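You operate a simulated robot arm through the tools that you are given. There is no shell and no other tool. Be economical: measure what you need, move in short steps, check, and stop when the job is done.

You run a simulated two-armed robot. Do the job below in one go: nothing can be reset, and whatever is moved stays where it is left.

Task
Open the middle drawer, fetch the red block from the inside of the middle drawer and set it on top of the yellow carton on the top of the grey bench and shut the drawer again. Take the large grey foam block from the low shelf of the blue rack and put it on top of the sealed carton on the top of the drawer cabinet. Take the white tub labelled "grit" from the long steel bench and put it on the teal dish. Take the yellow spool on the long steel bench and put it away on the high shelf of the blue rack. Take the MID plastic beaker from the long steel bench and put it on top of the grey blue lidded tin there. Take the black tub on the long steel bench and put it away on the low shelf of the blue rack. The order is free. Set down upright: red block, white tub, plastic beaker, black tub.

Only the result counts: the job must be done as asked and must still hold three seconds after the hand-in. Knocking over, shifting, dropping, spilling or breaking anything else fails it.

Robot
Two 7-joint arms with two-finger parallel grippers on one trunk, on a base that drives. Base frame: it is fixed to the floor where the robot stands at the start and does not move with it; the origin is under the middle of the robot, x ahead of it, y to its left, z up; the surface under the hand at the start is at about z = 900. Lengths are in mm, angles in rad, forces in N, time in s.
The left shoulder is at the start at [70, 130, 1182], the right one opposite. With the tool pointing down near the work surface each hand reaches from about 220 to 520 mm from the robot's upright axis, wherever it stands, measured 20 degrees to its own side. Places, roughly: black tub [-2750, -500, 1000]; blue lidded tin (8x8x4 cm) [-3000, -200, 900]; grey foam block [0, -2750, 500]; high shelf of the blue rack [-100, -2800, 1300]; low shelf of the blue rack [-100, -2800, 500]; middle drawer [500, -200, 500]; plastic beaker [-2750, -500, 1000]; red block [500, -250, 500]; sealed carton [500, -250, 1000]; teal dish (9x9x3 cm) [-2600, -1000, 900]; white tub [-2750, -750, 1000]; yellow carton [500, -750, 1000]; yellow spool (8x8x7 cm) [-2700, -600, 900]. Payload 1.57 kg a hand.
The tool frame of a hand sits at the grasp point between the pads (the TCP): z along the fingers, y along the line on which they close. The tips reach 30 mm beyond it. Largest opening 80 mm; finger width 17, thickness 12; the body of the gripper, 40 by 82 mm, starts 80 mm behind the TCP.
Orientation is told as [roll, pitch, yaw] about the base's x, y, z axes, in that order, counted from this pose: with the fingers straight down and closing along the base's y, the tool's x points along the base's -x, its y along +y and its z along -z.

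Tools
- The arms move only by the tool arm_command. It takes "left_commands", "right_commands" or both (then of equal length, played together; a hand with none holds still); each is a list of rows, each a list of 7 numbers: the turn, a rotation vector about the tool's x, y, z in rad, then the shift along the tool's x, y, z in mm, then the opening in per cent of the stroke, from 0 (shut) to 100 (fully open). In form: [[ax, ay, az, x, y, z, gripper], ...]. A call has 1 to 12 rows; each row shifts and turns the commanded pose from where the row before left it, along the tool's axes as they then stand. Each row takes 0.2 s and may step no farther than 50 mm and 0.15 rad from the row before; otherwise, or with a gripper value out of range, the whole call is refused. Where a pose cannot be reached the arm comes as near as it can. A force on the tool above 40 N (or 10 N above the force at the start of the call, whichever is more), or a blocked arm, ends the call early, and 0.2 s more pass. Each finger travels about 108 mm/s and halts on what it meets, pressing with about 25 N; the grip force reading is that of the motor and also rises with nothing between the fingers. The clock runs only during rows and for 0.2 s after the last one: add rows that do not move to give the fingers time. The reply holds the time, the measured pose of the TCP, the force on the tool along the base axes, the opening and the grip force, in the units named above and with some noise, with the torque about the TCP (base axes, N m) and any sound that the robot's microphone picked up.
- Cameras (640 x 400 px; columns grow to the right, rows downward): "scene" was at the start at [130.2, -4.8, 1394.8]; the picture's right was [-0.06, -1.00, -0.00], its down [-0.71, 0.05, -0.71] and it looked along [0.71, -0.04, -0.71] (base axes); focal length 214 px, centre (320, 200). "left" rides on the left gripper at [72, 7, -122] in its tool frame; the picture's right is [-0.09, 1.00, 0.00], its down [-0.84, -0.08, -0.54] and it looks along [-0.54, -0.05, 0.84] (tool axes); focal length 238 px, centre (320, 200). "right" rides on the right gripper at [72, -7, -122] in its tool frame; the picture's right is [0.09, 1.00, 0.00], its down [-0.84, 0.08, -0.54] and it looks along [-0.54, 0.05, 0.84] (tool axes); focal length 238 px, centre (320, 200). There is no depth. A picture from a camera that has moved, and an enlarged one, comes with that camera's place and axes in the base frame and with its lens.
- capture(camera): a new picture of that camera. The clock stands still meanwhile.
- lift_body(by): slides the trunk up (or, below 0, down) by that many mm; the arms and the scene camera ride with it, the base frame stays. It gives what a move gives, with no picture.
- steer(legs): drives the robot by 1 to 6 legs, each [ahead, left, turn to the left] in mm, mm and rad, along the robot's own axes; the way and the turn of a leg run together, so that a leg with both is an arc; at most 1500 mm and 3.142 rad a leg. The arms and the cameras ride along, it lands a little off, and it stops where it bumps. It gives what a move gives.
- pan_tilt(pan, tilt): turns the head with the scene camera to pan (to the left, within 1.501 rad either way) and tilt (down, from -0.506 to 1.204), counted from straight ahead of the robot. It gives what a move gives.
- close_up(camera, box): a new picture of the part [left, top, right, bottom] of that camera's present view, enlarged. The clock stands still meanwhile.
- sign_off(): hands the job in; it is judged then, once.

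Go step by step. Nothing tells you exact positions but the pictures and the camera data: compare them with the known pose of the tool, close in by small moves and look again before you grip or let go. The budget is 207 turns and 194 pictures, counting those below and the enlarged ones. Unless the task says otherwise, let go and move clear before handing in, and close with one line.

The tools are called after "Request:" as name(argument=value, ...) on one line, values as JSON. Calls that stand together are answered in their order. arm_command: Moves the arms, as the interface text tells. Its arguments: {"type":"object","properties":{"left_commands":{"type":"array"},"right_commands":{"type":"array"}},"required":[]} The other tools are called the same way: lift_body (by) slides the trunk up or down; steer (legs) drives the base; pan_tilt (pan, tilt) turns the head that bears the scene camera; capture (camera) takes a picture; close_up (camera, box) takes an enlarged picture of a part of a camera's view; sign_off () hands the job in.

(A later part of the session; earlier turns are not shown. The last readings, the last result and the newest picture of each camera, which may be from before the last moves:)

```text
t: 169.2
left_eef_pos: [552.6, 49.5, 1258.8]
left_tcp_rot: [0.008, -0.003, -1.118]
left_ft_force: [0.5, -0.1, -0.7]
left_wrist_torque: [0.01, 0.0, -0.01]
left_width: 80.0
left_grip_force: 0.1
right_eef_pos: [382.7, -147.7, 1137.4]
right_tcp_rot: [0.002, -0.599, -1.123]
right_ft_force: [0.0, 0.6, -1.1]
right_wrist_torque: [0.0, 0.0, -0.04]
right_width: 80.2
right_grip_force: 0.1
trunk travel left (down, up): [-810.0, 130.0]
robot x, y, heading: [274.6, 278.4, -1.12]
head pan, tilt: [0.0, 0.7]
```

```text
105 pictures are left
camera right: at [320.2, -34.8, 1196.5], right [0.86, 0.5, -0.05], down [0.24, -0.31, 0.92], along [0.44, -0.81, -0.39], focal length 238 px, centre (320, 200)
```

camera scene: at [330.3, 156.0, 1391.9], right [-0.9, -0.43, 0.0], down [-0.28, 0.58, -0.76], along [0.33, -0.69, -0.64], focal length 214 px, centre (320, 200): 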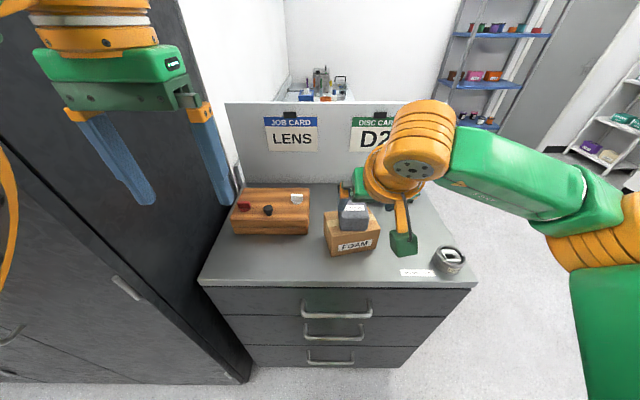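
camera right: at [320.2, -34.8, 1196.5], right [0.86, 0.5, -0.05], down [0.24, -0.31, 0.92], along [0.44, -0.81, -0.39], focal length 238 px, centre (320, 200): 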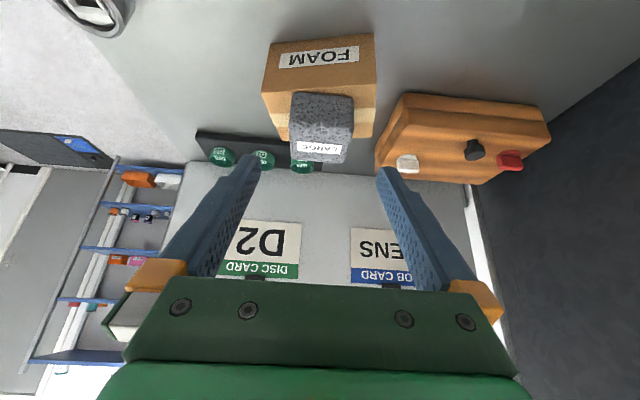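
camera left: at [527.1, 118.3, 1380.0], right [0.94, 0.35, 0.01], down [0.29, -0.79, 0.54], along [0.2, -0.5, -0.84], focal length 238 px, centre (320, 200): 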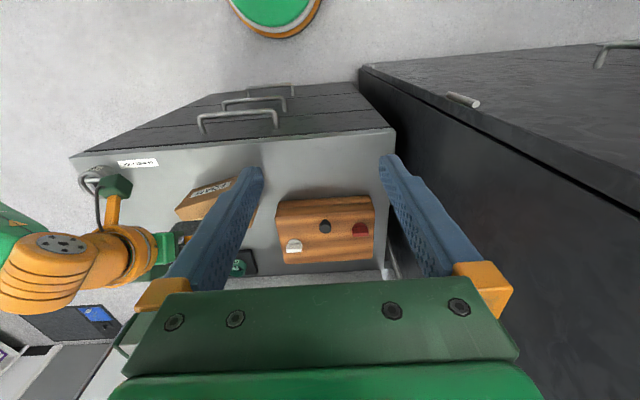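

The foam sits on the sealed carton. I level the right hand, back off, and head toward the long steel bench.

Request:
steer(legs=[[-200, 0, 0], [123, -825, 0]])

Request:
arm_command(right_commands=[[0, 0.15, 0, 0, 0, 0, 100], [0, 0.15, 0, 0, 0, 0, 100], [0, 0.15, 0, 0, 0, 0, 100], [0, 0.15, 0, 0, 0, 0, 100], [0, 0, 0, 20, -20, -30, 100], [0, 0, 0, 0, -20, -30, 100], [0, 0, 0, 0, 0, 0, 100]])

Request:
steer(legs=[[0, 0, -1.45]])

Request:
pan_tilt(pan=0.0, tilt=0.4)

Request:
capture(camera="scene")

```text
t: 174.8
left_eef_pos: [-217.4, -244.2, 1259.2]
left_tcp_rot: [0.007, -0.001, -1.11]
left_ft_force: [0.0, 0.2, -0.1]
left_wrist_torque: [0.0, 0.0, -0.01]
left_width: 80.0
left_grip_force: 0.1
right_eef_pos: [-387.0, -441.4, 1138.0]
right_tcp_rot: [-0.001, -0.6, -1.116]
right_ft_force: [0.0, 0.0, 0.2]
right_wrist_torque: [-0.01, -0.02, 0.0]
right_width: 80.1
right_grip_force: 0.1
trunk travel left (down, up): [-810.0, 130.0]
robot x, y, heading: [-500.8, -22.5, -1.117]
head pan, tilt: [0.0, 0.7]
```

```text
t: 176.4
left_eef_pos: [-215.5, -245.0, 1257.6]
left_tcp_rot: [0.008, 0.001, -1.109]
left_ft_force: [0.5, 0.2, -0.2]
left_wrist_torque: [0.0, 0.01, 0.0]
left_width: 80.1
left_grip_force: 0.0
right_eef_pos: [-432.8, -439.9, 1199.1]
right_tcp_rot: [0.002, 0.0, -1.115]
right_ft_force: [0.3, -0.6, -0.6]
right_wrist_torque: [0.04, 0.01, 0.03]
right_width: 80.0
right_grip_force: 0.0
trunk travel left (down, up): [-810.0, 130.0]
robot x, y, heading: [-501.1, -18.9, -1.116]
head pan, tilt: [0.0, 0.7]
```

```text
t: 180.3
left_eef_pos: [-684.3, -328.9, 1258.9]
left_tcp_rot: [0.009, -0.003, -2.544]
left_ft_force: [0.8, 0.0, -0.4]
left_wrist_torque: [0.03, 0.01, -0.02]
left_width: 80.1
left_grip_force: 0.0
right_eef_pos: [-906.1, -141.0, 1200.0]
right_tcp_rot: [0.002, 0.0, -2.548]
right_ft_force: [-0.1, -0.5, -0.1]
right_wrist_torque: [0.0, 0.0, 0.01]
right_width: 80.0
right_grip_force: 0.0
trunk travel left (down, up): [-810.0, 130.0]
robot x, y, heading: [-499.6, -20.9, -2.547]
head pan, tilt: [0.0, 0.7]
```

```text
t: 181.1
left_eef_pos: [-684.4, -329.1, 1258.7]
left_tcp_rot: [0.009, -0.002, -2.542]
left_ft_force: [0.6, 0.2, 0.2]
left_wrist_torque: [-0.01, -0.02, -0.01]
left_width: 80.1
left_grip_force: 0.0
right_eef_pos: [-905.6, -142.0, 1199.8]
right_tcp_rot: [0.003, 0.001, -2.547]
right_ft_force: [0.2, -0.5, -0.4]
right_wrist_torque: [0.01, 0.01, 0.02]
right_width: 79.7
right_grip_force: 0.1
trunk travel left (down, up): [-810.0, 130.0]
robot x, y, heading: [-498.2, -17.5, -2.549]
head pan, tilt: [0.0, 0.4]
```

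```text
104 pictures are left
camera scene: at [-619.0, -98.3, 1418.7], right [-0.56, 0.83, 0.0], down [0.32, 0.22, -0.92], along [-0.76, -0.52, -0.39], focal length 214 px, centre (320, 200)
```

scene: 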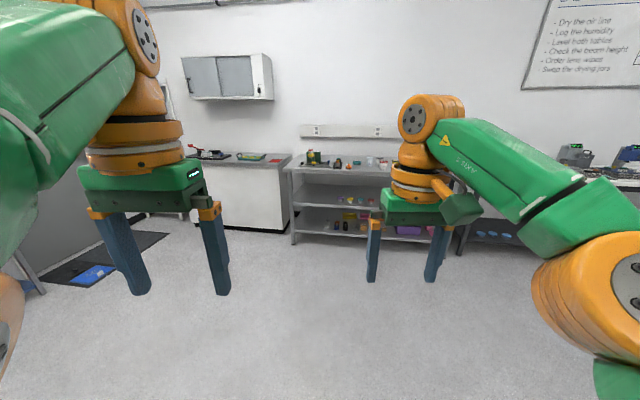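

The long steel bench is ahead on the right. I drive to about 800 mm in front of it, square up and look.

Request:
steer(legs=[[1154, -545, 0], [0, 0, -0.142]])

Request:
pan_tilt(pan=0.0, tilt=0.6)

Request:
capture(camera="scene")

Request:
close_up(camera="scene", box=[150, 80, 490, 260])

```text
t: 188.1
left_eef_pos: [-1972.2, -510.3, 1258.0]
left_tcp_rot: [0.006, -0.002, -2.695]
left_ft_force: [-0.1, -0.8, 0.1]
left_wrist_torque: [0.01, 0.03, -0.02]
left_width: 79.9
left_grip_force: 0.1
right_eef_pos: [-2164.2, -293.1, 1199.3]
right_tcp_rot: [0.0, 0.0, -2.699]
right_ft_force: [0.4, 0.0, -0.9]
right_wrist_torque: [0.01, 0.0, 0.02]
right_width: 79.8
right_grip_force: 0.2
trunk travel left (down, up): [-810.0, 130.0]
robot x, y, heading: [-1744.6, -229.9, -2.702]
head pan, tilt: [0.0, 0.4]
```

```text
t: 188.8
left_eef_pos: [-1974.4, -509.6, 1258.9]
left_tcp_rot: [0.01, -0.002, -2.693]
left_ft_force: [-0.5, 0.2, -0.2]
left_wrist_torque: [-0.01, -0.03, -0.03]
left_width: 80.1
left_grip_force: 0.1
right_eef_pos: [-2166.2, -291.6, 1199.6]
right_tcp_rot: [0.001, 0.0, -2.701]
right_ft_force: [0.7, -0.6, -0.2]
right_wrist_torque: [0.0, -0.02, -0.01]
right_width: 80.0
right_grip_force: 0.0
trunk travel left (down, up): [-810.0, 130.0]
robot x, y, heading: [-1745.1, -228.7, -2.692]
head pan, tilt: [0.0, 0.6]
```

```text
103 pictures are left
camera scene: at [-1871.7, -289.8, 1400.6], right [-0.43, 0.9, 0.0], down [0.51, 0.24, -0.83], along [-0.75, -0.35, -0.56], focal length 214 px, centre (320, 200)
```

scene: 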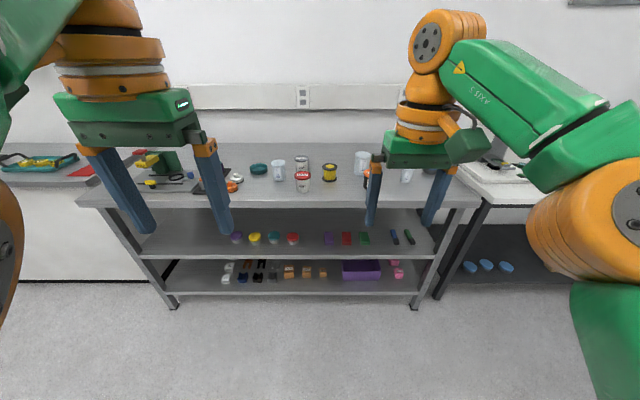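

```text
1.88 times, centred on (320, 170) of scene
camera zoom: at [-1871.7, -289.8, 1400.6], right [-0.43, 0.9, 0.0], down [0.51, 0.24, -0.83], along [-0.75, -0.35, -0.56], focal length 404 px, centre (320, 256)
```

zoom: 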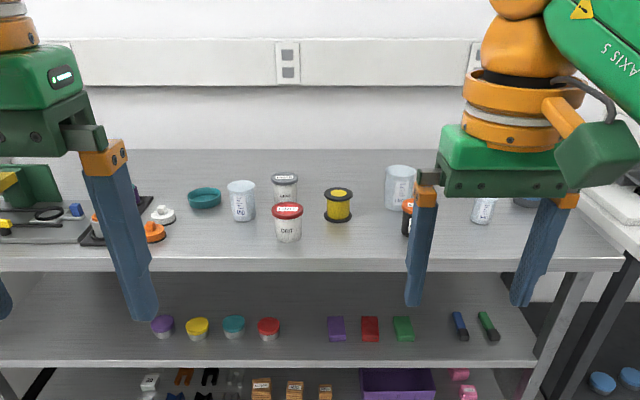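

I can see the red-lidded GRIT tub, the yellow spool, the teal dish and several beakers. I move 250 closer to read labels.

Request:
steer(legs=[[250, 0, 0]])

Request:
pan_tilt(pan=-0.15, tilt=0.7)

Request:
capture(camera="scene")

Request:
capture(camera="right")

Request:
capture(camera="left")

```text
t: 190.6
left_eef_pos: [-2193.5, -614.7, 1259.0]
left_tcp_rot: [0.009, -0.006, -2.693]
left_ft_force: [-0.6, 0.7, -0.1]
left_wrist_torque: [-0.01, 0.01, -0.01]
left_width: 80.0
left_grip_force: 0.0
right_eef_pos: [-2386.0, -395.6, 1201.0]
right_tcp_rot: [0.002, -0.002, -2.699]
right_ft_force: [0.5, -0.1, 0.7]
right_wrist_torque: [-0.03, 0.02, -0.01]
right_width: 79.9
right_grip_force: 0.0
trunk travel left (down, up): [-810.0, 130.0]
robot x, y, heading: [-1965.5, -338.7, -2.696]
head pan, tilt: [0.0, 0.6]
```

```text
t: 191.3
left_eef_pos: [-2196.2, -615.2, 1258.7]
left_tcp_rot: [0.008, -0.003, -2.694]
left_ft_force: [-0.5, 0.5, -0.2]
left_wrist_torque: [-0.01, 0.0, -0.02]
left_width: 80.1
left_grip_force: 0.0
right_eef_pos: [-2387.9, -396.9, 1199.5]
right_tcp_rot: [0.004, 0.0, -2.7]
right_ft_force: [0.0, 0.2, 0.5]
right_wrist_torque: [-0.02, 0.0, 0.02]
right_width: 80.0
right_grip_force: 0.1
trunk travel left (down, up): [-810.0, 130.0]
robot x, y, heading: [-1968.0, -337.2, -2.694]
head pan, tilt: [-0.15, 0.7]
```

```text
101 pictures are left
camera scene: at [-2095.2, -381.6, 1392.0], right [-0.29, 0.96, 0.0], down [0.62, 0.19, -0.77], along [-0.73, -0.22, -0.64], focal length 214 px, centre (320, 200)
```

scene: 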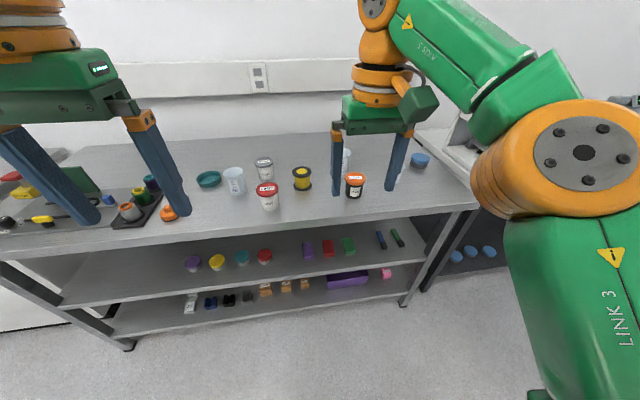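

```text
100 pictures are left
camera right: at [-2325.6, -361.1, 1320.8], right [0.51, -0.86, 0.0], down [-0.72, -0.43, 0.54], along [-0.47, -0.28, -0.84], focal length 238 px, centre (320, 200)
```

right: 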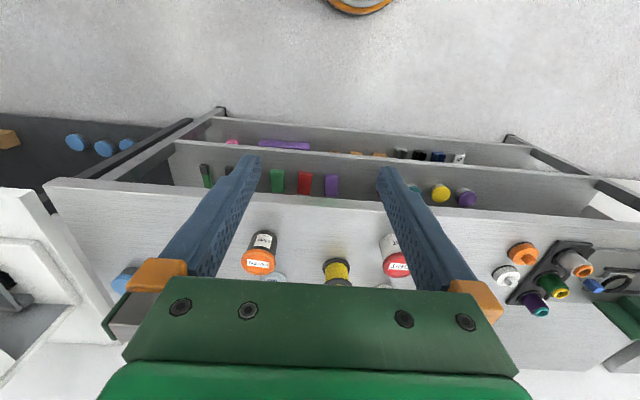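

```text
99 pictures are left
camera left: at [-2127.7, -588.0, 1380.1], right [0.35, -0.94, 0.01], down [-0.79, -0.29, 0.54], along [-0.51, -0.2, -0.84], focal length 238 px, centre (320, 200)
```

left: 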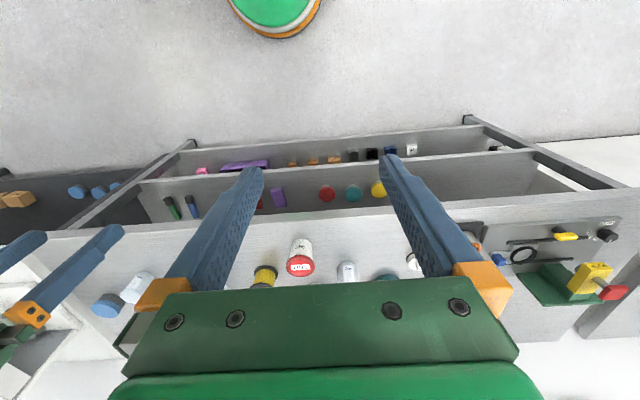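

Request:
close_up(camera="scene", box=[190, 130, 310, 220])

Request:
close_up(camera="scene", box=[320, 130, 440, 220])

```text
4.44 times, centred on (250, 175) of scene
camera zoom: at [-2095.2, -381.6, 1392.0], right [-0.29, 0.96, 0.0], down [0.62, 0.19, -0.77], along [-0.73, -0.22, -0.64], focal length 953 px, centre (631, 311)
```

zoom: 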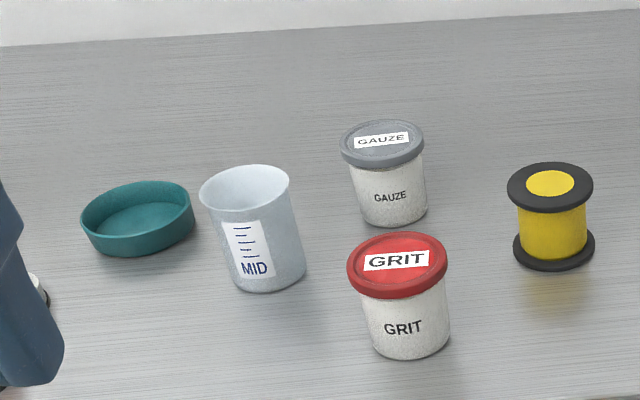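

```text
4.44 times, centred on (380, 175) of scene
camera zoom: at [-2095.2, -381.6, 1392.0], right [-0.29, 0.96, 0.0], down [0.62, 0.19, -0.77], along [-0.73, -0.22, -0.64], focal length 953 px, centre (53, 311)
```

zoom: 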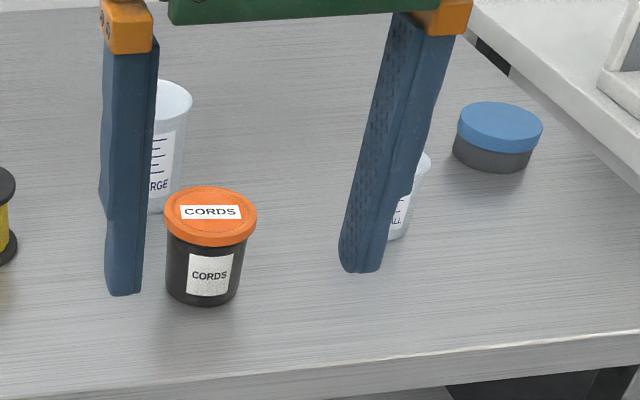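

Now the labels are clear: MID beaker, GRIT tub, CORDS black tub, blue-lidded tin at the right. I start with GRIT: drive in and tilt the left hand.

Request:
steer(legs=[[215, -56, 0]])

Request:
arm_command(left_commands=[[0, -0.15, 0, 0, 0, 20, 100], [0, -0.15, 0, 0, 0, 30, 100], [0, -0.15, 0, 0, 0, 30, 100], [0, -0.15, 0, 0, 0, 30, 100], [0, 0, 0, 0, 0, 0, 100]])

Request:
pan_tilt(pan=0.15, tilt=0.85)

Request:
capture(camera="scene")

Request:
capture(camera="left")

```text
t: 193.1
left_eef_pos: [-2414.3, -659.4, 1260.2]
left_tcp_rot: [0.009, -0.005, -2.692]
left_ft_force: [-0.1, 1.2, 0.3]
left_wrist_torque: [0.01, 0.02, 0.03]
left_width: 80.0
left_grip_force: 0.0
right_eef_pos: [-2607.0, -439.5, 1201.1]
right_tcp_rot: [0.0, -0.003, -2.697]
right_ft_force: [1.0, -0.1, 1.1]
right_wrist_torque: [0.0, 0.02, 0.0]
right_width: 80.2
right_grip_force: 0.1
trunk travel left (down, up): [-810.0, 130.0]
robot x, y, heading: [-2189.1, -379.9, -2.695]
head pan, tilt: [-0.15, 0.7]
```

```text
t: 194.2
left_eef_pos: [-2467.5, -756.1, 1186.6]
left_tcp_rot: [0.007, -0.602, -2.697]
left_ft_force: [-0.2, -0.2, 0.2]
left_wrist_torque: [0.0, -0.02, -0.01]
left_width: 80.1
left_grip_force: 0.1
left hand out of reach, approached as far as the arm can: row 1, 2, 3, 4
right_eef_pos: [-2609.1, -441.4, 1201.0]
right_tcp_rot: [0.003, -0.002, -2.697]
right_ft_force: [-0.3, 0.5, -0.4]
right_wrist_torque: [-0.01, 0.01, -0.02]
right_width: 79.7
right_grip_force: 0.1
trunk travel left (down, up): [-810.0, 130.0]
robot x, y, heading: [-2188.1, -378.2, -2.696]
head pan, tilt: [-0.15, 0.7]
```

```text
t: 195.1
left_eef_pos: [-2467.8, -756.3, 1186.0]
left_tcp_rot: [0.009, -0.601, -2.696]
left_ft_force: [0.2, -0.7, -0.4]
left_wrist_torque: [0.03, -0.01, 0.03]
left_width: 80.0
left_grip_force: 0.0
right_eef_pos: [-2610.1, -442.1, 1199.9]
right_tcp_rot: [0.003, 0.0, -2.696]
right_ft_force: [0.7, -0.4, -0.5]
right_wrist_torque: [0.04, 0.0, 0.0]
right_width: 80.2
right_grip_force: 0.1
trunk travel left (down, up): [-810.0, 130.0]
robot x, y, heading: [-2190.7, -380.5, -2.697]
head pan, tilt: [0.15, 0.85]
```

```text
96 pictures are left
camera scene: at [-2301.2, -444.3, 1379.7], right [-0.56, 0.83, 0.0], down [0.62, 0.42, -0.66], along [-0.55, -0.37, -0.75], focal length 214 px, centre (320, 200)
```

scene: 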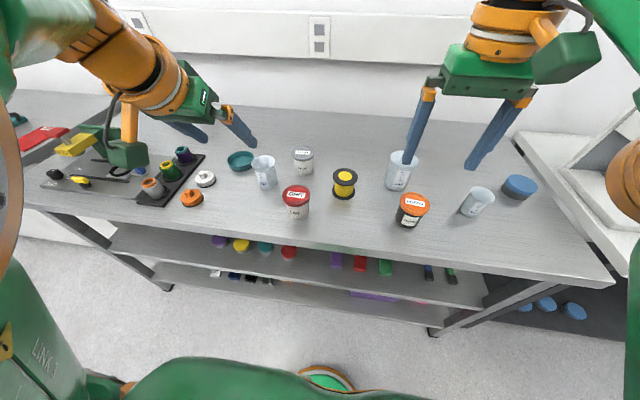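

```text
95 pictures are left
camera left: at [-2348.6, -705.0, 1245.7], right [0.36, -0.93, 0.06], down [-0.38, -0.09, 0.92], along [-0.85, -0.36, -0.39], focal length 238 px, centre (320, 200)
```

left: 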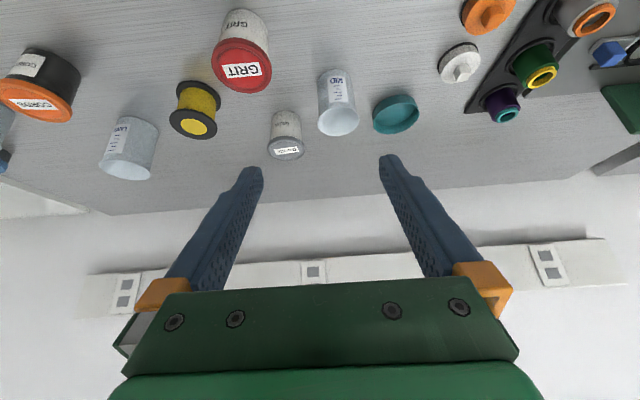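

GRIT is at about (-2580, -706), lid about 68 mm across. I reduce the left tilt to 0.3 and bring the hand above it.

Request:
arm_command(left_commands=[[0, 0.15, 0, 0, 0, 0, 100], [0, 0.15, 0, 0, 0, 0, 100], [0, 0, 0, -10, -23, 36, 100], [0, 0, 0, -10, -23, 36, 100], [0, 0, 0, -10, -23, 36, 100], [0, 0, 0, -10, -23, 36, 100], [0, 0, 0, 0, 0, 0, 100]])

Request:
capture(camera="left")

Request:
capture(camera="scene")

```text
t: 196.7
left_eef_pos: [-2586.8, -722.2, 1067.1]
left_tcp_rot: [0.012, -0.303, -2.695]
left_ft_force: [0.0, -1.3, -0.3]
left_wrist_torque: [-0.02, -0.02, 0.0]
left_width: 80.2
left_grip_force: 0.1
left hand out of reach, approached as far as the arm can: row 5
right_eef_pos: [-2608.9, -440.8, 1199.4]
right_tcp_rot: [0.002, -0.003, -2.697]
right_ft_force: [0.0, -0.7, 0.4]
right_wrist_torque: [-0.01, 0.02, 0.03]
right_width: 80.0
right_grip_force: 0.1
trunk travel left (down, up): [-810.0, 130.0]
robot x, y, heading: [-2189.4, -378.8, -2.692]
head pan, tilt: [0.15, 0.85]
```

```text
94 pictures are left
camera left: at [-2489.1, -681.2, 1161.9], right [0.35, -0.93, 0.04], down [-0.61, -0.2, 0.77], along [-0.71, -0.29, -0.64], focal length 238 px, centre (320, 200)
```

left: 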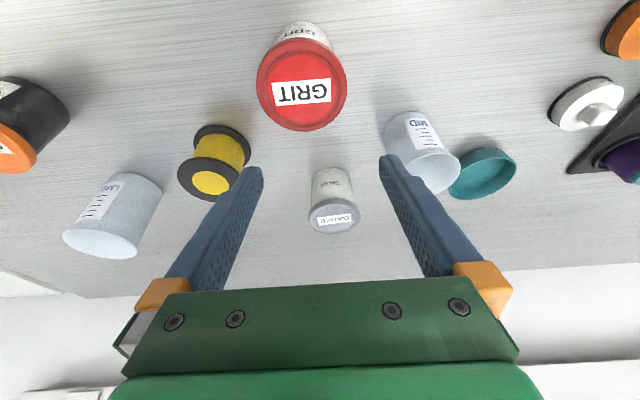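

```text
93 pictures are left
camera scene: at [-2300.3, -444.1, 1379.7], right [-0.56, 0.83, 0.0], down [0.62, 0.42, -0.66], along [-0.55, -0.37, -0.75], focal length 214 px, centre (320, 200)
```

scene: 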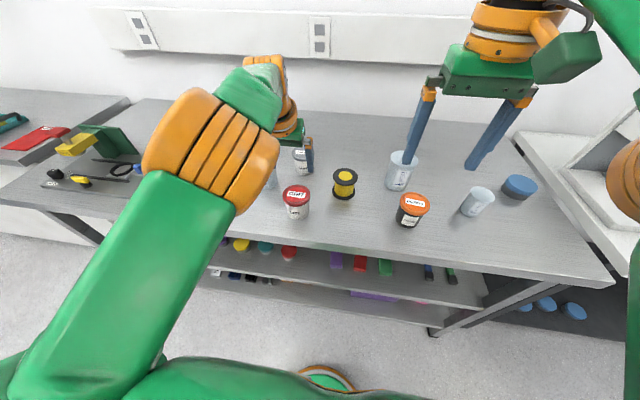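

The tub is 11 mm to the right and 17 mm nearer than the hand. I correct and go halfway down.

Request:
arm_command(left_commands=[[0, 0, 0, 16, -11, -5, 100], [0, 0, 0, 8, 0, 27, 100], [0, 0, 0, 8, 0, 27, 100], [0, 0, 0, 0, 0, 0, 100]])

Request:
capture(camera="left")

Request:
close_up(camera="scene", box=[220, 120, 360, 240])

```text
t: 197.7
left_eef_pos: [-2593.2, -728.9, 1017.7]
left_tcp_rot: [0.009, -0.3, -2.691]
left_ft_force: [0.3, 0.1, -0.6]
left_wrist_torque: [0.0, 0.02, 0.02]
left_width: 80.2
left_grip_force: 0.0
left hand out of reach, approached as far as the arm can: row 1, 2, 3
right_eef_pos: [-2609.9, -440.8, 1199.3]
right_tcp_rot: [0.002, 0.001, -2.696]
right_ft_force: [-0.1, -0.2, 0.8]
right_wrist_torque: [0.02, 0.03, 0.03]
right_width: 80.2
right_grip_force: 0.1
trunk travel left (down, up): [-810.0, 130.0]
robot x, y, heading: [-2186.9, -378.0, -2.695]
head pan, tilt: [0.15, 0.85]
```

```text
92 pictures are left
camera left: at [-2495.5, -687.2, 1111.6], right [0.35, -0.93, 0.03], down [-0.61, -0.2, 0.76], along [-0.71, -0.29, -0.64], focal length 238 px, centre (320, 200)
```

left: 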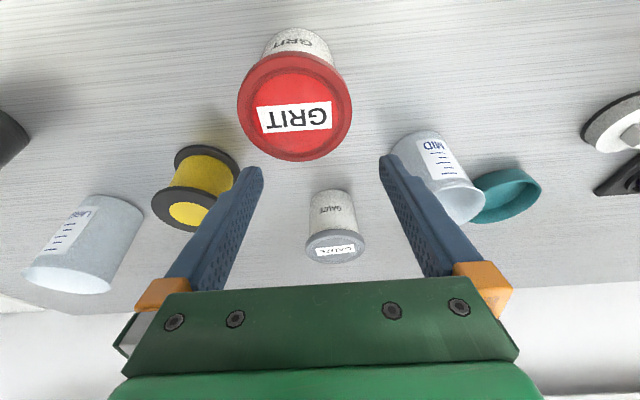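

```text
3.33 times, centred on (290, 180) of scene
camera zoom: at [-2301.1, -444.1, 1379.7], right [-0.56, 0.83, 0.0], down [0.62, 0.42, -0.66], along [-0.55, -0.37, -0.75], focal length 715 px, centre (420, 267)
```

zoom: 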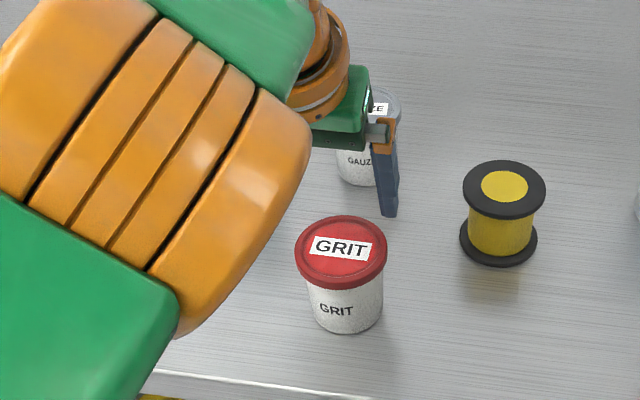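

The left arm is in an awkward elbow posture and won't pull back. I retract it upward and use the right hand instead, shifting the base left.

Request:
arm_command(left_commands=[[0, 0, 0, 0, 0, -40, 100], [0, 0, 0, 0, 0, -45, 100], [0, 0, 0, 0, 0, -45, 100], [0, 0.1, 0, 0, 0, -45, 100], [0, 0.1, 0, 10, 20, -35, 100], [0, 0.1, 0, 20, 20, -35, 100], [0, 0, 0, 30, 10, 0, 100], [0, 0, 0, 40, 0, 0, 100], [0, 0, 0, 40, 0, 0, 100], [0, 0, 0, 0, 0, 0, 100]])

Request:
arm_command(right_commands=[[0, -0.15, 0, 20, 0, 10, 100], [0, -0.15, 0, 20, 0, 10, 100], [0, 0, 0, 10, 0, 10, 100], [0, 0, 0, 0, 0, 0, 100]])

Request:
steer(legs=[[0, 280, 0]])

Request:
capture(camera="scene")

Request:
capture(camera="right")

```text
t: 199.8
left_eef_pos: [-2385.9, -707.9, 1208.9]
left_tcp_rot: [0.012, -0.113, -2.653]
left_ft_force: [-0.5, 0.0, -0.8]
left_wrist_torque: [0.02, 0.0, 0.01]
left_width: 80.1
left_grip_force: 0.0
left hand out of reach, approached as far as the arm can: row 1, 5, 6
right_eef_pos: [-2611.5, -441.1, 1198.6]
right_tcp_rot: [0.002, 0.0, -2.698]
right_ft_force: [0.4, 0.3, 0.4]
right_wrist_torque: [0.0, 0.0, 0.02]
right_width: 80.0
right_grip_force: 0.0
trunk travel left (down, up): [-810.0, 130.0]
robot x, y, heading: [-2188.6, -375.4, -2.696]
head pan, tilt: [0.15, 0.85]
```

```text
t: 200.8
left_eef_pos: [-2386.4, -707.7, 1208.9]
left_tcp_rot: [0.007, -0.112, -2.651]
left_ft_force: [-0.8, 0.1, -0.2]
left_wrist_torque: [0.02, 0.02, 0.02]
left_width: 79.9
left_grip_force: 0.0
right_eef_pos: [-2570.6, -423.2, 1164.6]
right_tcp_rot: [0.001, -0.303, -2.699]
right_ft_force: [0.1, -0.2, 0.2]
right_wrist_torque: [0.02, 0.05, 0.01]
right_width: 79.7
right_grip_force: 0.0
trunk travel left (down, up): [-810.0, 130.0]
robot x, y, heading: [-2188.4, -380.7, -2.694]
head pan, tilt: [0.15, 0.85]
```

```text
t: 202.8
left_eef_pos: [-2265.9, -959.7, 1209.0]
left_tcp_rot: [0.01, -0.116, -2.653]
left_ft_force: [0.0, -0.1, -0.7]
left_wrist_torque: [-0.01, -0.02, -0.02]
left_width: 79.8
left_grip_force: 0.0
right_eef_pos: [-2450.1, -674.5, 1164.8]
right_tcp_rot: [0.003, -0.302, -2.699]
right_ft_force: [-0.2, 0.1, 0.1]
right_wrist_torque: [-0.03, 0.03, 0.01]
right_width: 79.9
right_grip_force: 0.0
trunk travel left (down, up): [-810.0, 130.0]
robot x, y, heading: [-2065.4, -635.5, -2.701]
head pan, tilt: [0.15, 0.85]
```

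```text
90 pictures are left
camera scene: at [-2181.0, -696.1, 1379.7], right [-0.56, 0.83, 0.0], down [0.62, 0.42, -0.66], along [-0.55, -0.37, -0.75], focal length 214 px, centre (320, 200)
```

scene: 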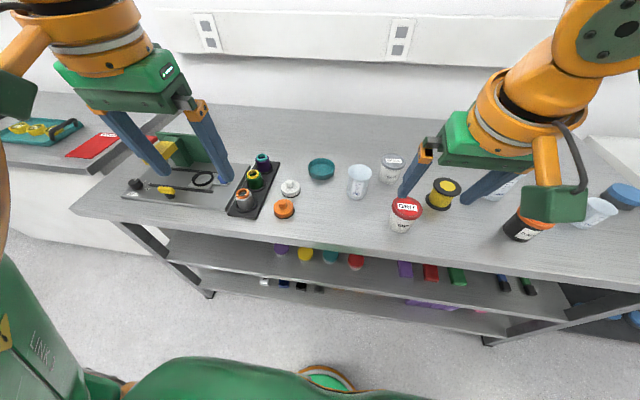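

```text
89 pictures are left
camera right: at [-2358.0, -624.5, 1258.6], right [0.51, -0.86, -0.02], down [-0.55, -0.34, 0.77], along [-0.67, -0.37, -0.64], focal length 238 px, centre (320, 200)
```

right: 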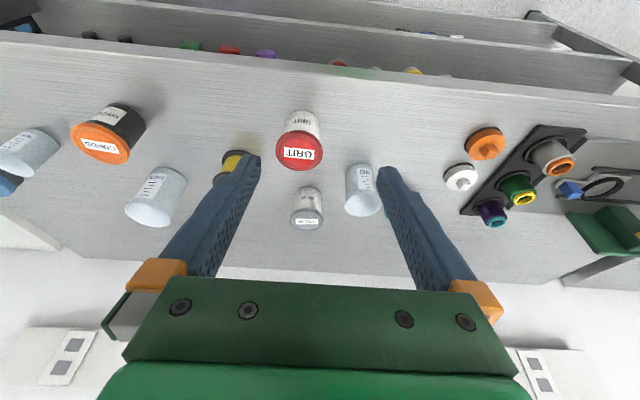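

GRIT is again at (-2572, -706). I bring the right hand above it.

Request:
arm_command(right_commands=[[0, 0, 0, -21.6, -5.8, 34, 100], [0, 0, 0, -21.6, -5.8, 34, 100], [0, 0, 0, -21.6, -5.8, 34, 100], [0, 0, 0, -21.6, -5.8, 34, 100], [0, 0, 0, 0, 0, 0, 100]])

Request:
capture(camera="right")

```text
t: 204.0
left_eef_pos: [-2265.5, -962.3, 1209.2]
left_tcp_rot: [0.01, -0.114, -2.655]
left_ft_force: [1.0, 0.1, 0.4]
left_wrist_torque: [0.04, -0.01, 0.0]
left_width: 80.1
left_grip_force: 0.0
right_eef_pos: [-2570.6, -707.8, 1058.4]
right_tcp_rot: [0.001, -0.301, -2.7]
right_ft_force: [-0.3, 0.4, -0.7]
right_wrist_torque: [0.0, 0.01, 0.02]
right_width: 80.0
right_grip_force: 0.0
trunk travel left (down, up): [-810.0, 130.0]
robot x, y, heading: [-2069.8, -634.4, -2.696]
head pan, tilt: [0.15, 0.85]
```

```text
88 pictures are left
camera right: at [-2478.2, -658.7, 1152.9], right [0.51, -0.86, -0.03], down [-0.54, -0.34, 0.77], along [-0.67, -0.37, -0.64], focal length 238 px, centre (320, 200)
```

right: 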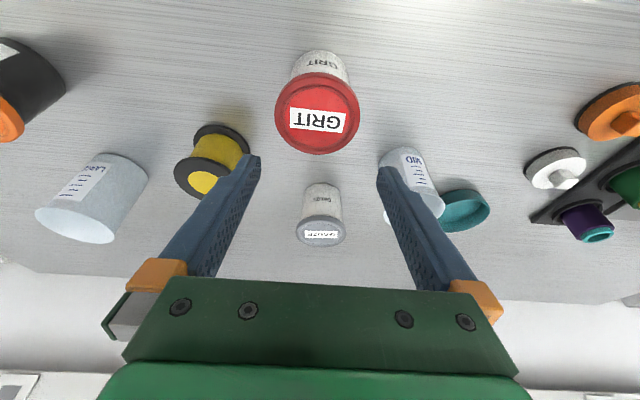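

Request:
arm_command(right_commands=[[0, 0, 0, 8.9, -3, 28.7, 100], [0, 0, 0, 8.9, 0, 28.7, 100], [0, 0, 0, 8.9, 0, 28.7, 100], [0, 0, 0, 0, 0, 0, 100]])

Request:
capture(camera="right")

```text
t: 205.0
left_eef_pos: [-2265.9, -962.9, 1208.5]
left_tcp_rot: [0.007, -0.114, -2.657]
left_ft_force: [0.6, 0.0, -0.2]
left_wrist_torque: [0.01, -0.01, -0.02]
left_width: 79.9
left_grip_force: 0.0
right_eef_pos: [-2569.7, -704.3, 967.4]
right_tcp_rot: [0.002, -0.301, -2.7]
right_ft_force: [-0.9, -0.1, -0.6]
right_wrist_torque: [0.07, -0.03, 0.0]
right_width: 80.1
right_grip_force: 0.1
trunk travel left (down, up): [-810.0, 130.0]
robot x, y, heading: [-2066.5, -630.6, -2.698]
head pan, tilt: [0.15, 0.85]
```

```text
87 pictures are left
camera right: at [-2477.9, -655.2, 1061.7], right [0.51, -0.86, -0.03], down [-0.54, -0.34, 0.77], along [-0.67, -0.37, -0.64], focal length 238 px, centre (320, 200)
```

right: 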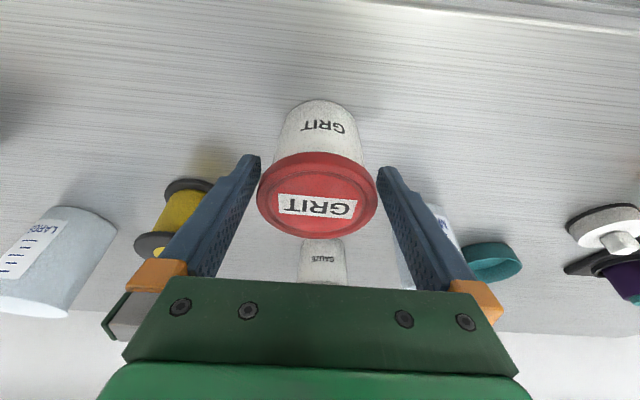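

The lid is between the pads. I close and lift.

Request:
arm_command(right_commands=[[0, 0, 0, 0, 0, 0, 60], [0, 0, 0, 0, 0, 0, 60], [0, 0, 0, 0, 0, 0, 60], [0, 0, 0, -3, 0, -9.5, 60], [0, 0, 0, -9, 0, -28.7, 60], [0, 0, 0, -9, 0, -28.7, 60], [0, 0, 0, -9, 0, -28.7, 60], [0, 0, 0, 0, 0, 0, 60]])

Request:
capture(camera="scene")

```text
t: 206.8
left_eef_pos: [-2264.8, -962.7, 1207.4]
left_tcp_rot: [0.008, -0.114, -2.655]
left_ft_force: [-0.9, -0.7, -0.5]
left_wrist_torque: [0.01, 0.02, -0.02]
left_width: 80.0
left_grip_force: 0.1
right_eef_pos: [-2568.9, -703.2, 1071.2]
right_tcp_rot: [0.002, -0.299, -2.701]
right_ft_force: [-0.6, -0.5, -1.7]
right_wrist_torque: [-0.02, 0.0, 0.0]
right_width: 73.7
right_grip_force: 24.8
trunk travel left (down, up): [-810.0, 130.0]
robot x, y, heading: [-2067.2, -631.8, -2.696]
head pan, tilt: [0.15, 0.85]
```

```text
86 pictures are left
camera scene: at [-2180.6, -698.7, 1379.6], right [-0.56, 0.83, 0.0], down [0.62, 0.42, -0.66], along [-0.55, -0.37, -0.75], focal length 214 px, centre (320, 200)
```

scene: 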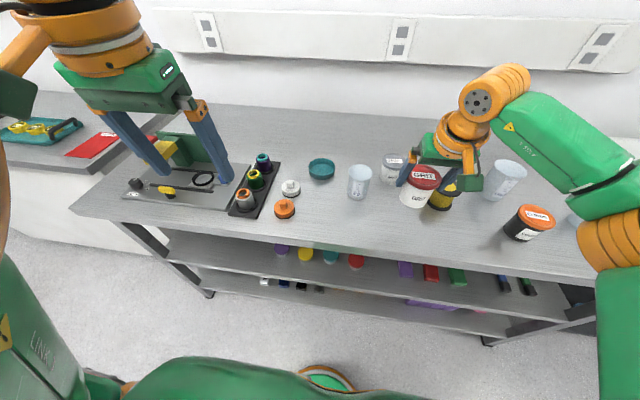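

GRIT is held by its lid. The dish is at about (-2633, -1004); I raise a little more, drive left 244 and then forward 125.

Request:
arm_command(right_commands=[[0, 0, 0, -9, 0, -28.7, 60], [0, 0, 0, 0, 0, 0, 60]])

Request:
steer(legs=[[0, 244, 0], [125, 0, 0]])

Request:
capture(camera="scene")

Request:
capture(camera="right")

```text
t: 207.4
left_eef_pos: [-2265.4, -961.8, 1207.5]
left_tcp_rot: [0.01, -0.113, -2.654]
left_ft_force: [0.9, -0.4, 0.3]
left_wrist_torque: [-0.01, 0.03, -0.01]
left_width: 80.0
left_grip_force: 0.0
right_eef_pos: [-2570.2, -704.5, 1099.5]
right_tcp_rot: [0.001, -0.299, -2.7]
right_ft_force: [0.7, -0.8, -1.8]
right_wrist_torque: [0.01, -0.06, -0.01]
right_width: 73.5
right_grip_force: 25.2
trunk travel left (down, up): [-810.0, 130.0]
robot x, y, heading: [-2067.5, -632.1, -2.699]
head pan, tilt: [0.15, 0.85]
```

```text
t: 210.1
left_eef_pos: [-2270.5, -1233.1, 1209.1]
left_tcp_rot: [0.007, -0.117, -2.66]
left_ft_force: [0.4, 0.3, -0.3]
left_wrist_torque: [-0.02, 0.0, -0.01]
left_width: 79.8
left_grip_force: 0.0
right_eef_pos: [-2574.5, -973.3, 1100.6]
right_tcp_rot: [0.003, -0.305, -2.706]
right_ft_force: [0.8, 0.2, -2.7]
right_wrist_torque: [0.03, 0.01, -0.02]
right_width: 73.4
right_grip_force: 24.9
trunk travel left (down, up): [-810.0, 130.0]
robot x, y, heading: [-2079.0, -911.4, -2.705]
head pan, tilt: [0.15, 0.85]
```

```text
85 pictures are left
camera scene: at [-2183.7, -969.7, 1380.0], right [-0.55, 0.83, 0.0], down [0.62, 0.42, -0.66], along [-0.55, -0.37, -0.75], focal length 214 px, centre (320, 200)
```

scene: 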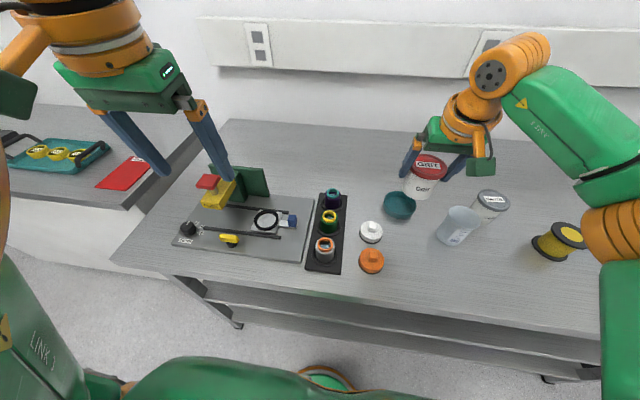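

```text
84 pictures are left
camera right: at [-2481.8, -924.1, 1195.0], right [0.5, -0.87, -0.03], down [-0.55, -0.34, 0.77], along [-0.67, -0.37, -0.64], focal length 238 px, centre (320, 200)
```

right: 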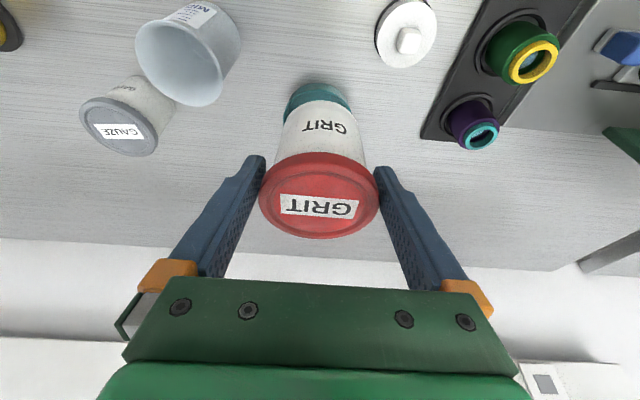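

The dish centre is about 62 mm further ahead. I move over it, lower most of the way, and look.

Request:
arm_command(right_commands=[[0, 0, 0, -29.6, 0, 9.2, 60], [0, 0, 0, -29.6, 0, 9.2, 60], [0, 0, 0, 8.9, 0, 28.7, 60], [0, 0, 0, 8.9, 0, 28.7, 60], [0, 0, 0, 6, 0, 19, 60], [0, 0, 0, 0, 0, 0, 60]])

Request:
close_up(camera="scene", box=[340, 130, 480, 240])

Request:
capture(camera="right")

```text
t: 211.5
left_eef_pos: [-2274.1, -1234.0, 1208.4]
left_tcp_rot: [0.009, -0.112, -2.66]
left_ft_force: [-0.3, -0.3, 0.6]
left_wrist_torque: [-0.02, 0.01, 0.01]
left_width: 80.2
left_grip_force: 0.1
right_eef_pos: [-2625.9, -995.1, 1019.2]
right_tcp_rot: [0.003, -0.3, -2.706]
right_ft_force: [0.8, -0.5, -2.3]
right_wrist_torque: [-0.01, -0.02, 0.01]
right_width: 73.3
right_grip_force: 24.9
right hand out of reach, approached as far as the arm can: row 2
trunk travel left (down, up): [-810.0, 130.0]
robot x, y, heading: [-2077.3, -907.6, -2.706]
head pan, tilt: [0.15, 0.85]
```

```text
3.64 times, centred on (410, 185) of scene
camera zoom: at [-2187.8, -970.6, 1379.6], right [-0.55, 0.83, 0.0], down [0.63, 0.42, -0.66], along [-0.55, -0.37, -0.75], focal length 780 px, centre (-7, 254)
```

zoom: 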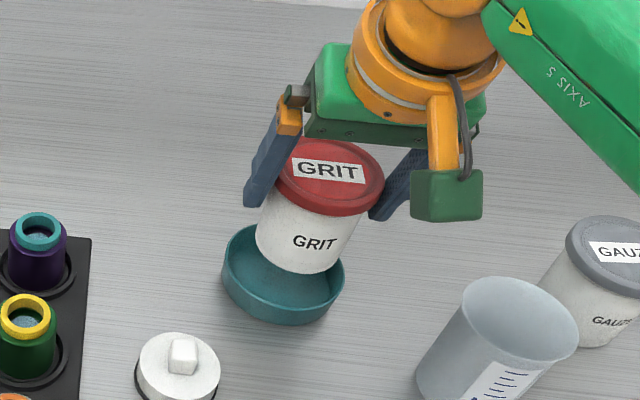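

```text
82 pictures are left
camera right: at [-2533.1, -946.0, 1113.8], right [0.5, -0.87, -0.03], down [-0.55, -0.34, 0.77], along [-0.67, -0.37, -0.64], focal length 238 px, centre (320, 200)
```

right: 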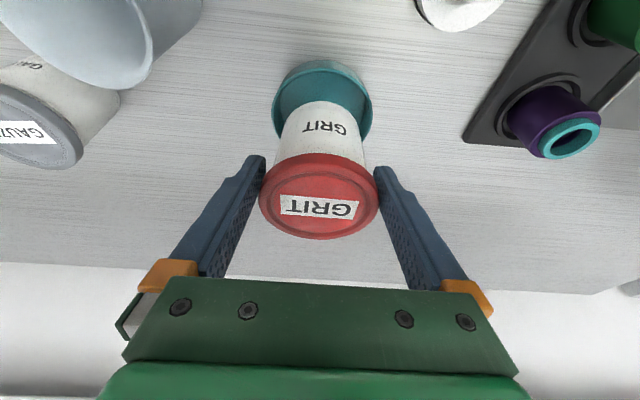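

Nearly centred. I nudge 3 mm ahead and lower until it touches.

Request:
arm_command(right_commands=[[0, 0, 0, 3, 1, 19, 60], [0, 0, 0, 5.5, 0, 17, 60], [0, 0, 0, 0, 0, 0, 60]])

Request:
close_up(camera="scene", box=[340, 130, 480, 240])

Request:
capture(camera="right")

```text
t: 212.3
left_eef_pos: [-2274.5, -1234.2, 1208.9]
left_tcp_rot: [0.008, -0.112, -2.66]
left_ft_force: [0.0, -0.3, 0.6]
left_wrist_torque: [0.02, 0.0, 0.01]
left_width: 80.1
left_grip_force: 0.0
right_eef_pos: [-2626.6, -997.1, 982.5]
right_tcp_rot: [0.003, -0.3, -2.705]
right_ft_force: [-0.3, 0.1, -2.4]
right_wrist_torque: [0.03, -0.05, -0.01]
right_width: 73.3
right_grip_force: 25.1
trunk travel left (down, up): [-810.0, 130.0]
robot x, y, heading: [-2073.7, -905.5, -2.704]
head pan, tilt: [0.15, 0.85]
```

```text
3.64 times, centred on (410, 185) of scene
camera zoom: at [-2187.7, -970.8, 1379.6], right [-0.55, 0.83, 0.0], down [0.63, 0.42, -0.66], along [-0.55, -0.37, -0.75], focal length 780 px, centre (-7, 254)
```

zoom: 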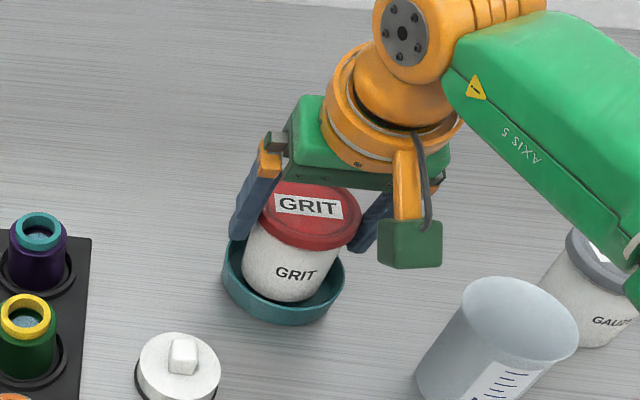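

```text
80 pictures are left
camera right: at [-2535.2, -948.8, 1076.5], right [0.5, -0.87, -0.03], down [-0.55, -0.34, 0.77], along [-0.67, -0.37, -0.64], focal length 238 px, centre (320, 200)
```

right: 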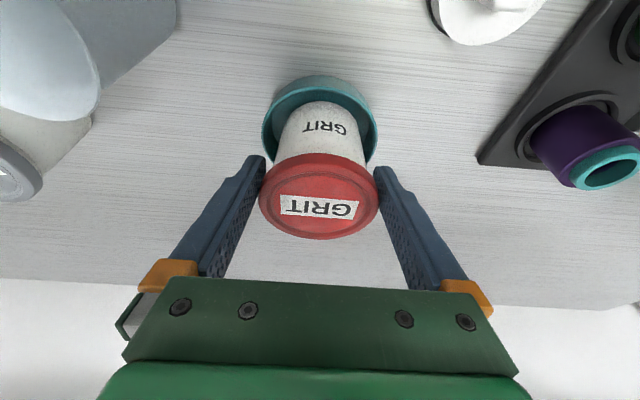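

Request:
arm_command(right_commands=[[0, 0, 0, 1.5, 0, 4.8, 60], [0, 0, 0, 0.9, 0, 2.9, 60], [0, 0, 0, 0.9, 0, 2.9, 60], [0, 0, 0, 0, 0, 0, 60]])

```text
t: 213.3
left_eef_pos: [-2275.0, -1234.2, 1207.3]
left_tcp_rot: [0.008, -0.113, -2.658]
left_ft_force: [-0.3, 0.5, -0.2]
left_wrist_torque: [0.01, -0.01, 0.05]
left_width: 79.8
left_grip_force: 0.1
right_eef_pos: [-2626.0, -997.9, 972.1]
right_tcp_rot: [0.003, -0.301, -2.704]
right_ft_force: [-0.1, -0.5, -1.5]
right_wrist_torque: [0.0, -0.02, -0.03]
right_width: 73.1
right_grip_force: 25.2
trunk travel left (down, up): [-810.0, 130.0]
robot x, y, heading: [-2078.0, -905.6, -2.705]
head pan, tilt: [0.15, 0.85]
```

Request:
arm_command(right_commands=[[0, 0, 0, 0.6, 0, 1.9, 60], [0, 0, 0, 0.6, 0, 1.9, 60], [0, 0, 0, 0, 0, 0, 60]])

```text
t: 214.1
left_eef_pos: [-2271.4, -1232.1, 1208.8]
left_tcp_rot: [0.006, -0.118, -2.661]
left_ft_force: [0.5, 0.1, -0.3]
left_wrist_torque: [-0.04, -0.03, 0.0]
left_width: 80.3
left_grip_force: 0.1
right_eef_pos: [-2622.1, -997.6, 968.0]
right_tcp_rot: [0.002, -0.302, -2.708]
right_ft_force: [-3.1, -0.3, 14.7]
right_wrist_torque: [-0.04, 0.14, -0.01]
right_width: 72.0
right_grip_force: 24.9
trunk travel left (down, up): [-810.0, 130.0]
robot x, y, heading: [-2075.5, -907.5, -2.703]
head pan, tilt: [0.15, 0.85]
```

Touching with about 15 N. I ease 1 mm, open and lift straight up.

Request:
arm_command(right_commands=[[0, 0, 0, -0.3, 0, -1, 60], [0, 0, 0, 0, 0, 0, 100], [0, 0, 0, 0, 0, 0, 100], [0, 0, 0, -8.9, 0, -28.7, 100], [0, 0, 0, -8.9, 0, -28.7, 100], [0, 0, 0, -8.9, 0, -28.7, 100], [0, 0, 0, -8.9, 0, -28.7, 100], [0, 0, 0, 0, 0, 0, 100]])

Request:
close_up(camera="scene", box=[320, 120, 500, 250])

Request:
capture(camera="right")

```text
t: 215.9
left_eef_pos: [-2273.4, -1233.3, 1208.0]
left_tcp_rot: [0.006, -0.112, -2.659]
left_ft_force: [0.0, 0.0, -0.3]
left_wrist_torque: [0.0, 0.0, -0.01]
left_width: 79.9
left_grip_force: 0.0
right_eef_pos: [-2624.8, -997.6, 1088.1]
right_tcp_rot: [0.0, -0.299, -2.707]
right_ft_force: [0.0, -0.1, -0.3]
right_wrist_torque: [0.03, 0.01, 0.02]
right_width: 80.1
right_grip_force: 0.0
trunk travel left (down, up): [-810.0, 130.0]
robot x, y, heading: [-2076.9, -906.4, -2.704]
head pan, tilt: [0.15, 0.85]
```

```text
3.08 times, centred on (410, 185) of scene
camera zoom: at [-2187.2, -970.9, 1379.6], right [-0.55, 0.83, 0.0], down [0.63, 0.42, -0.66], along [-0.55, -0.37, -0.75], focal length 660 px, centre (43, 246)
```

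zoom: 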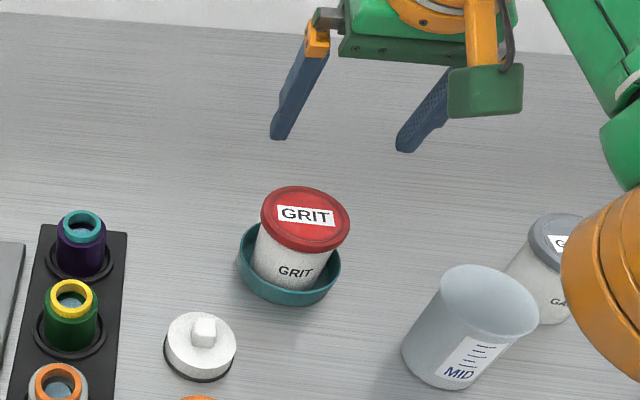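

```text
78 pictures are left
camera right: at [-2533.2, -948.0, 1182.3], right [0.5, -0.87, -0.03], down [-0.55, -0.34, 0.77], along [-0.67, -0.37, -0.64], focal length 238 px, centre (320, 200)
```

right: 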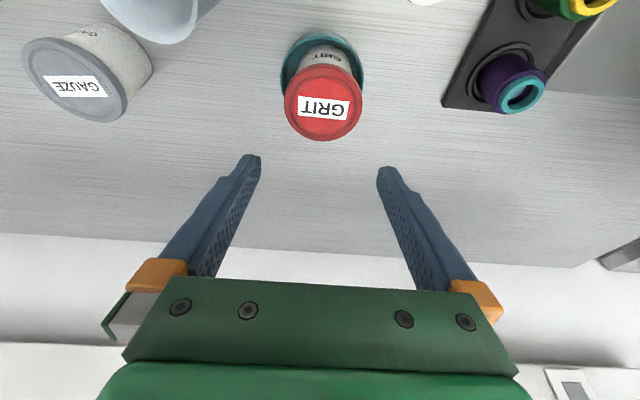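

GRIT stands in the dish. Next is the MID beaker at about (-2606, -858); I shift the base right 119 and back 60.

Request:
steer(legs=[[-60, -119, 0]])

Request:
arm_command(right_commands=[[0, 0, 0, 15, 0, -5, 100], [0, 0, 0, 0, 0, 0, 100]])

Request:
capture(camera="right")

```text
t: 217.2
left_eef_pos: [-2268.4, -1105.3, 1206.7]
left_tcp_rot: [0.005, -0.112, -2.662]
left_ft_force: [0.0, -0.2, 1.0]
left_wrist_torque: [-0.01, -0.02, 0.02]
left_width: 79.9
left_grip_force: 0.1
right_eef_pos: [-2620.7, -868.0, 1087.7]
right_tcp_rot: [-0.003, -0.299, -2.703]
right_ft_force: [1.4, -0.1, 0.6]
right_wrist_torque: [0.05, -0.05, 0.0]
right_width: 79.8
right_grip_force: 0.1
trunk travel left (down, up): [-810.0, 130.0]
robot x, y, heading: [-2070.2, -779.8, -2.704]
head pan, tilt: [0.15, 0.85]
```

```text
t: 217.8
left_eef_pos: [-2268.4, -1103.6, 1207.6]
left_tcp_rot: [0.007, -0.115, -2.66]
left_ft_force: [-1.0, -0.3, 0.4]
left_wrist_torque: [0.01, 0.02, -0.01]
left_width: 80.2
left_grip_force: 0.0
right_eef_pos: [-2604.8, -860.0, 1088.0]
right_tcp_rot: [-0.001, -0.3, -2.707]
right_ft_force: [-0.5, -0.3, 0.7]
right_wrist_torque: [0.0, -0.02, 0.01]
right_width: 79.8
right_grip_force: 0.1
trunk travel left (down, up): [-810.0, 130.0]
robot x, y, heading: [-2066.9, -775.7, -2.705]
head pan, tilt: [0.15, 0.85]
```

```text
77 pictures are left
camera right: at [-2512.5, -810.4, 1182.3], right [0.5, -0.87, -0.03], down [-0.55, -0.34, 0.77], along [-0.67, -0.37, -0.64], focal length 238 px, centre (320, 200)
```

right: 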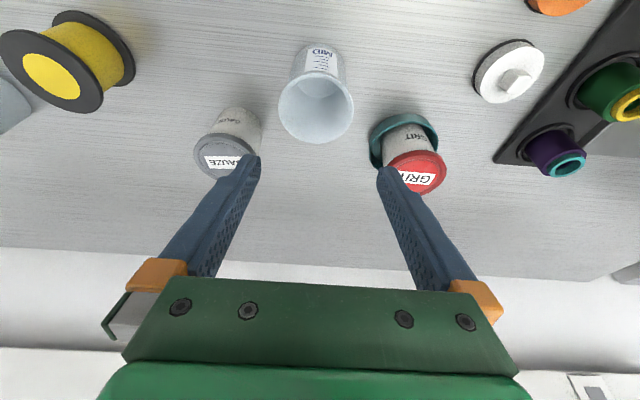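

Request:
arm_command(right_commands=[[0, 0, 0, 9.3, -5, 32, 100], [0, 0, 0, 9.3, 0, 32, 100], [0, 0, 0, 9.3, 0, 32, 100], [0, 0, 0, 9.3, 0, 32, 100], [0, 0, 0, 0, 0, 0, 100]])

Request:
capture(camera="right")

```text
t: 218.9
left_eef_pos: [-2268.0, -1102.6, 1208.8]
left_tcp_rot: [0.009, -0.113, -2.662]
left_ft_force: [-0.4, -0.2, 0.3]
left_wrist_torque: [-0.01, -0.02, 0.03]
left_width: 79.9
left_grip_force: 0.1
right_eef_pos: [-2609.8, -852.2, 955.3]
right_tcp_rot: [0.002, -0.299, -2.707]
right_ft_force: [-0.6, -0.3, -0.5]
right_wrist_torque: [0.01, -0.02, 0.01]
right_width: 80.2
right_grip_force: 0.1
trunk travel left (down, up): [-810.0, 130.0]
robot x, y, heading: [-2068.9, -777.0, -2.703]
head pan, tilt: [0.15, 0.85]
```

```text
76 pictures are left
camera right: at [-2517.1, -804.2, 1050.1], right [0.5, -0.87, -0.03], down [-0.55, -0.34, 0.77], along [-0.67, -0.37, -0.64], focal length 238 px, centre (320, 200)
```

right: 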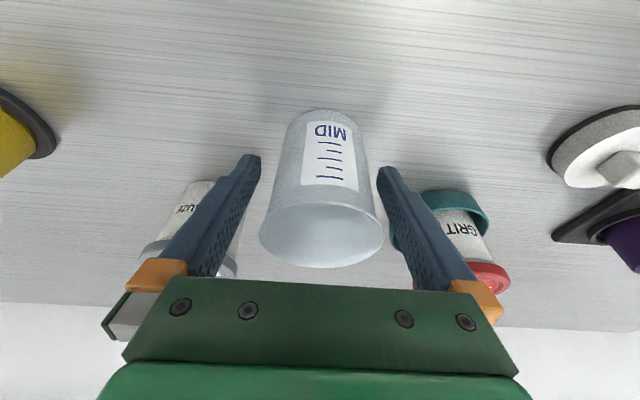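

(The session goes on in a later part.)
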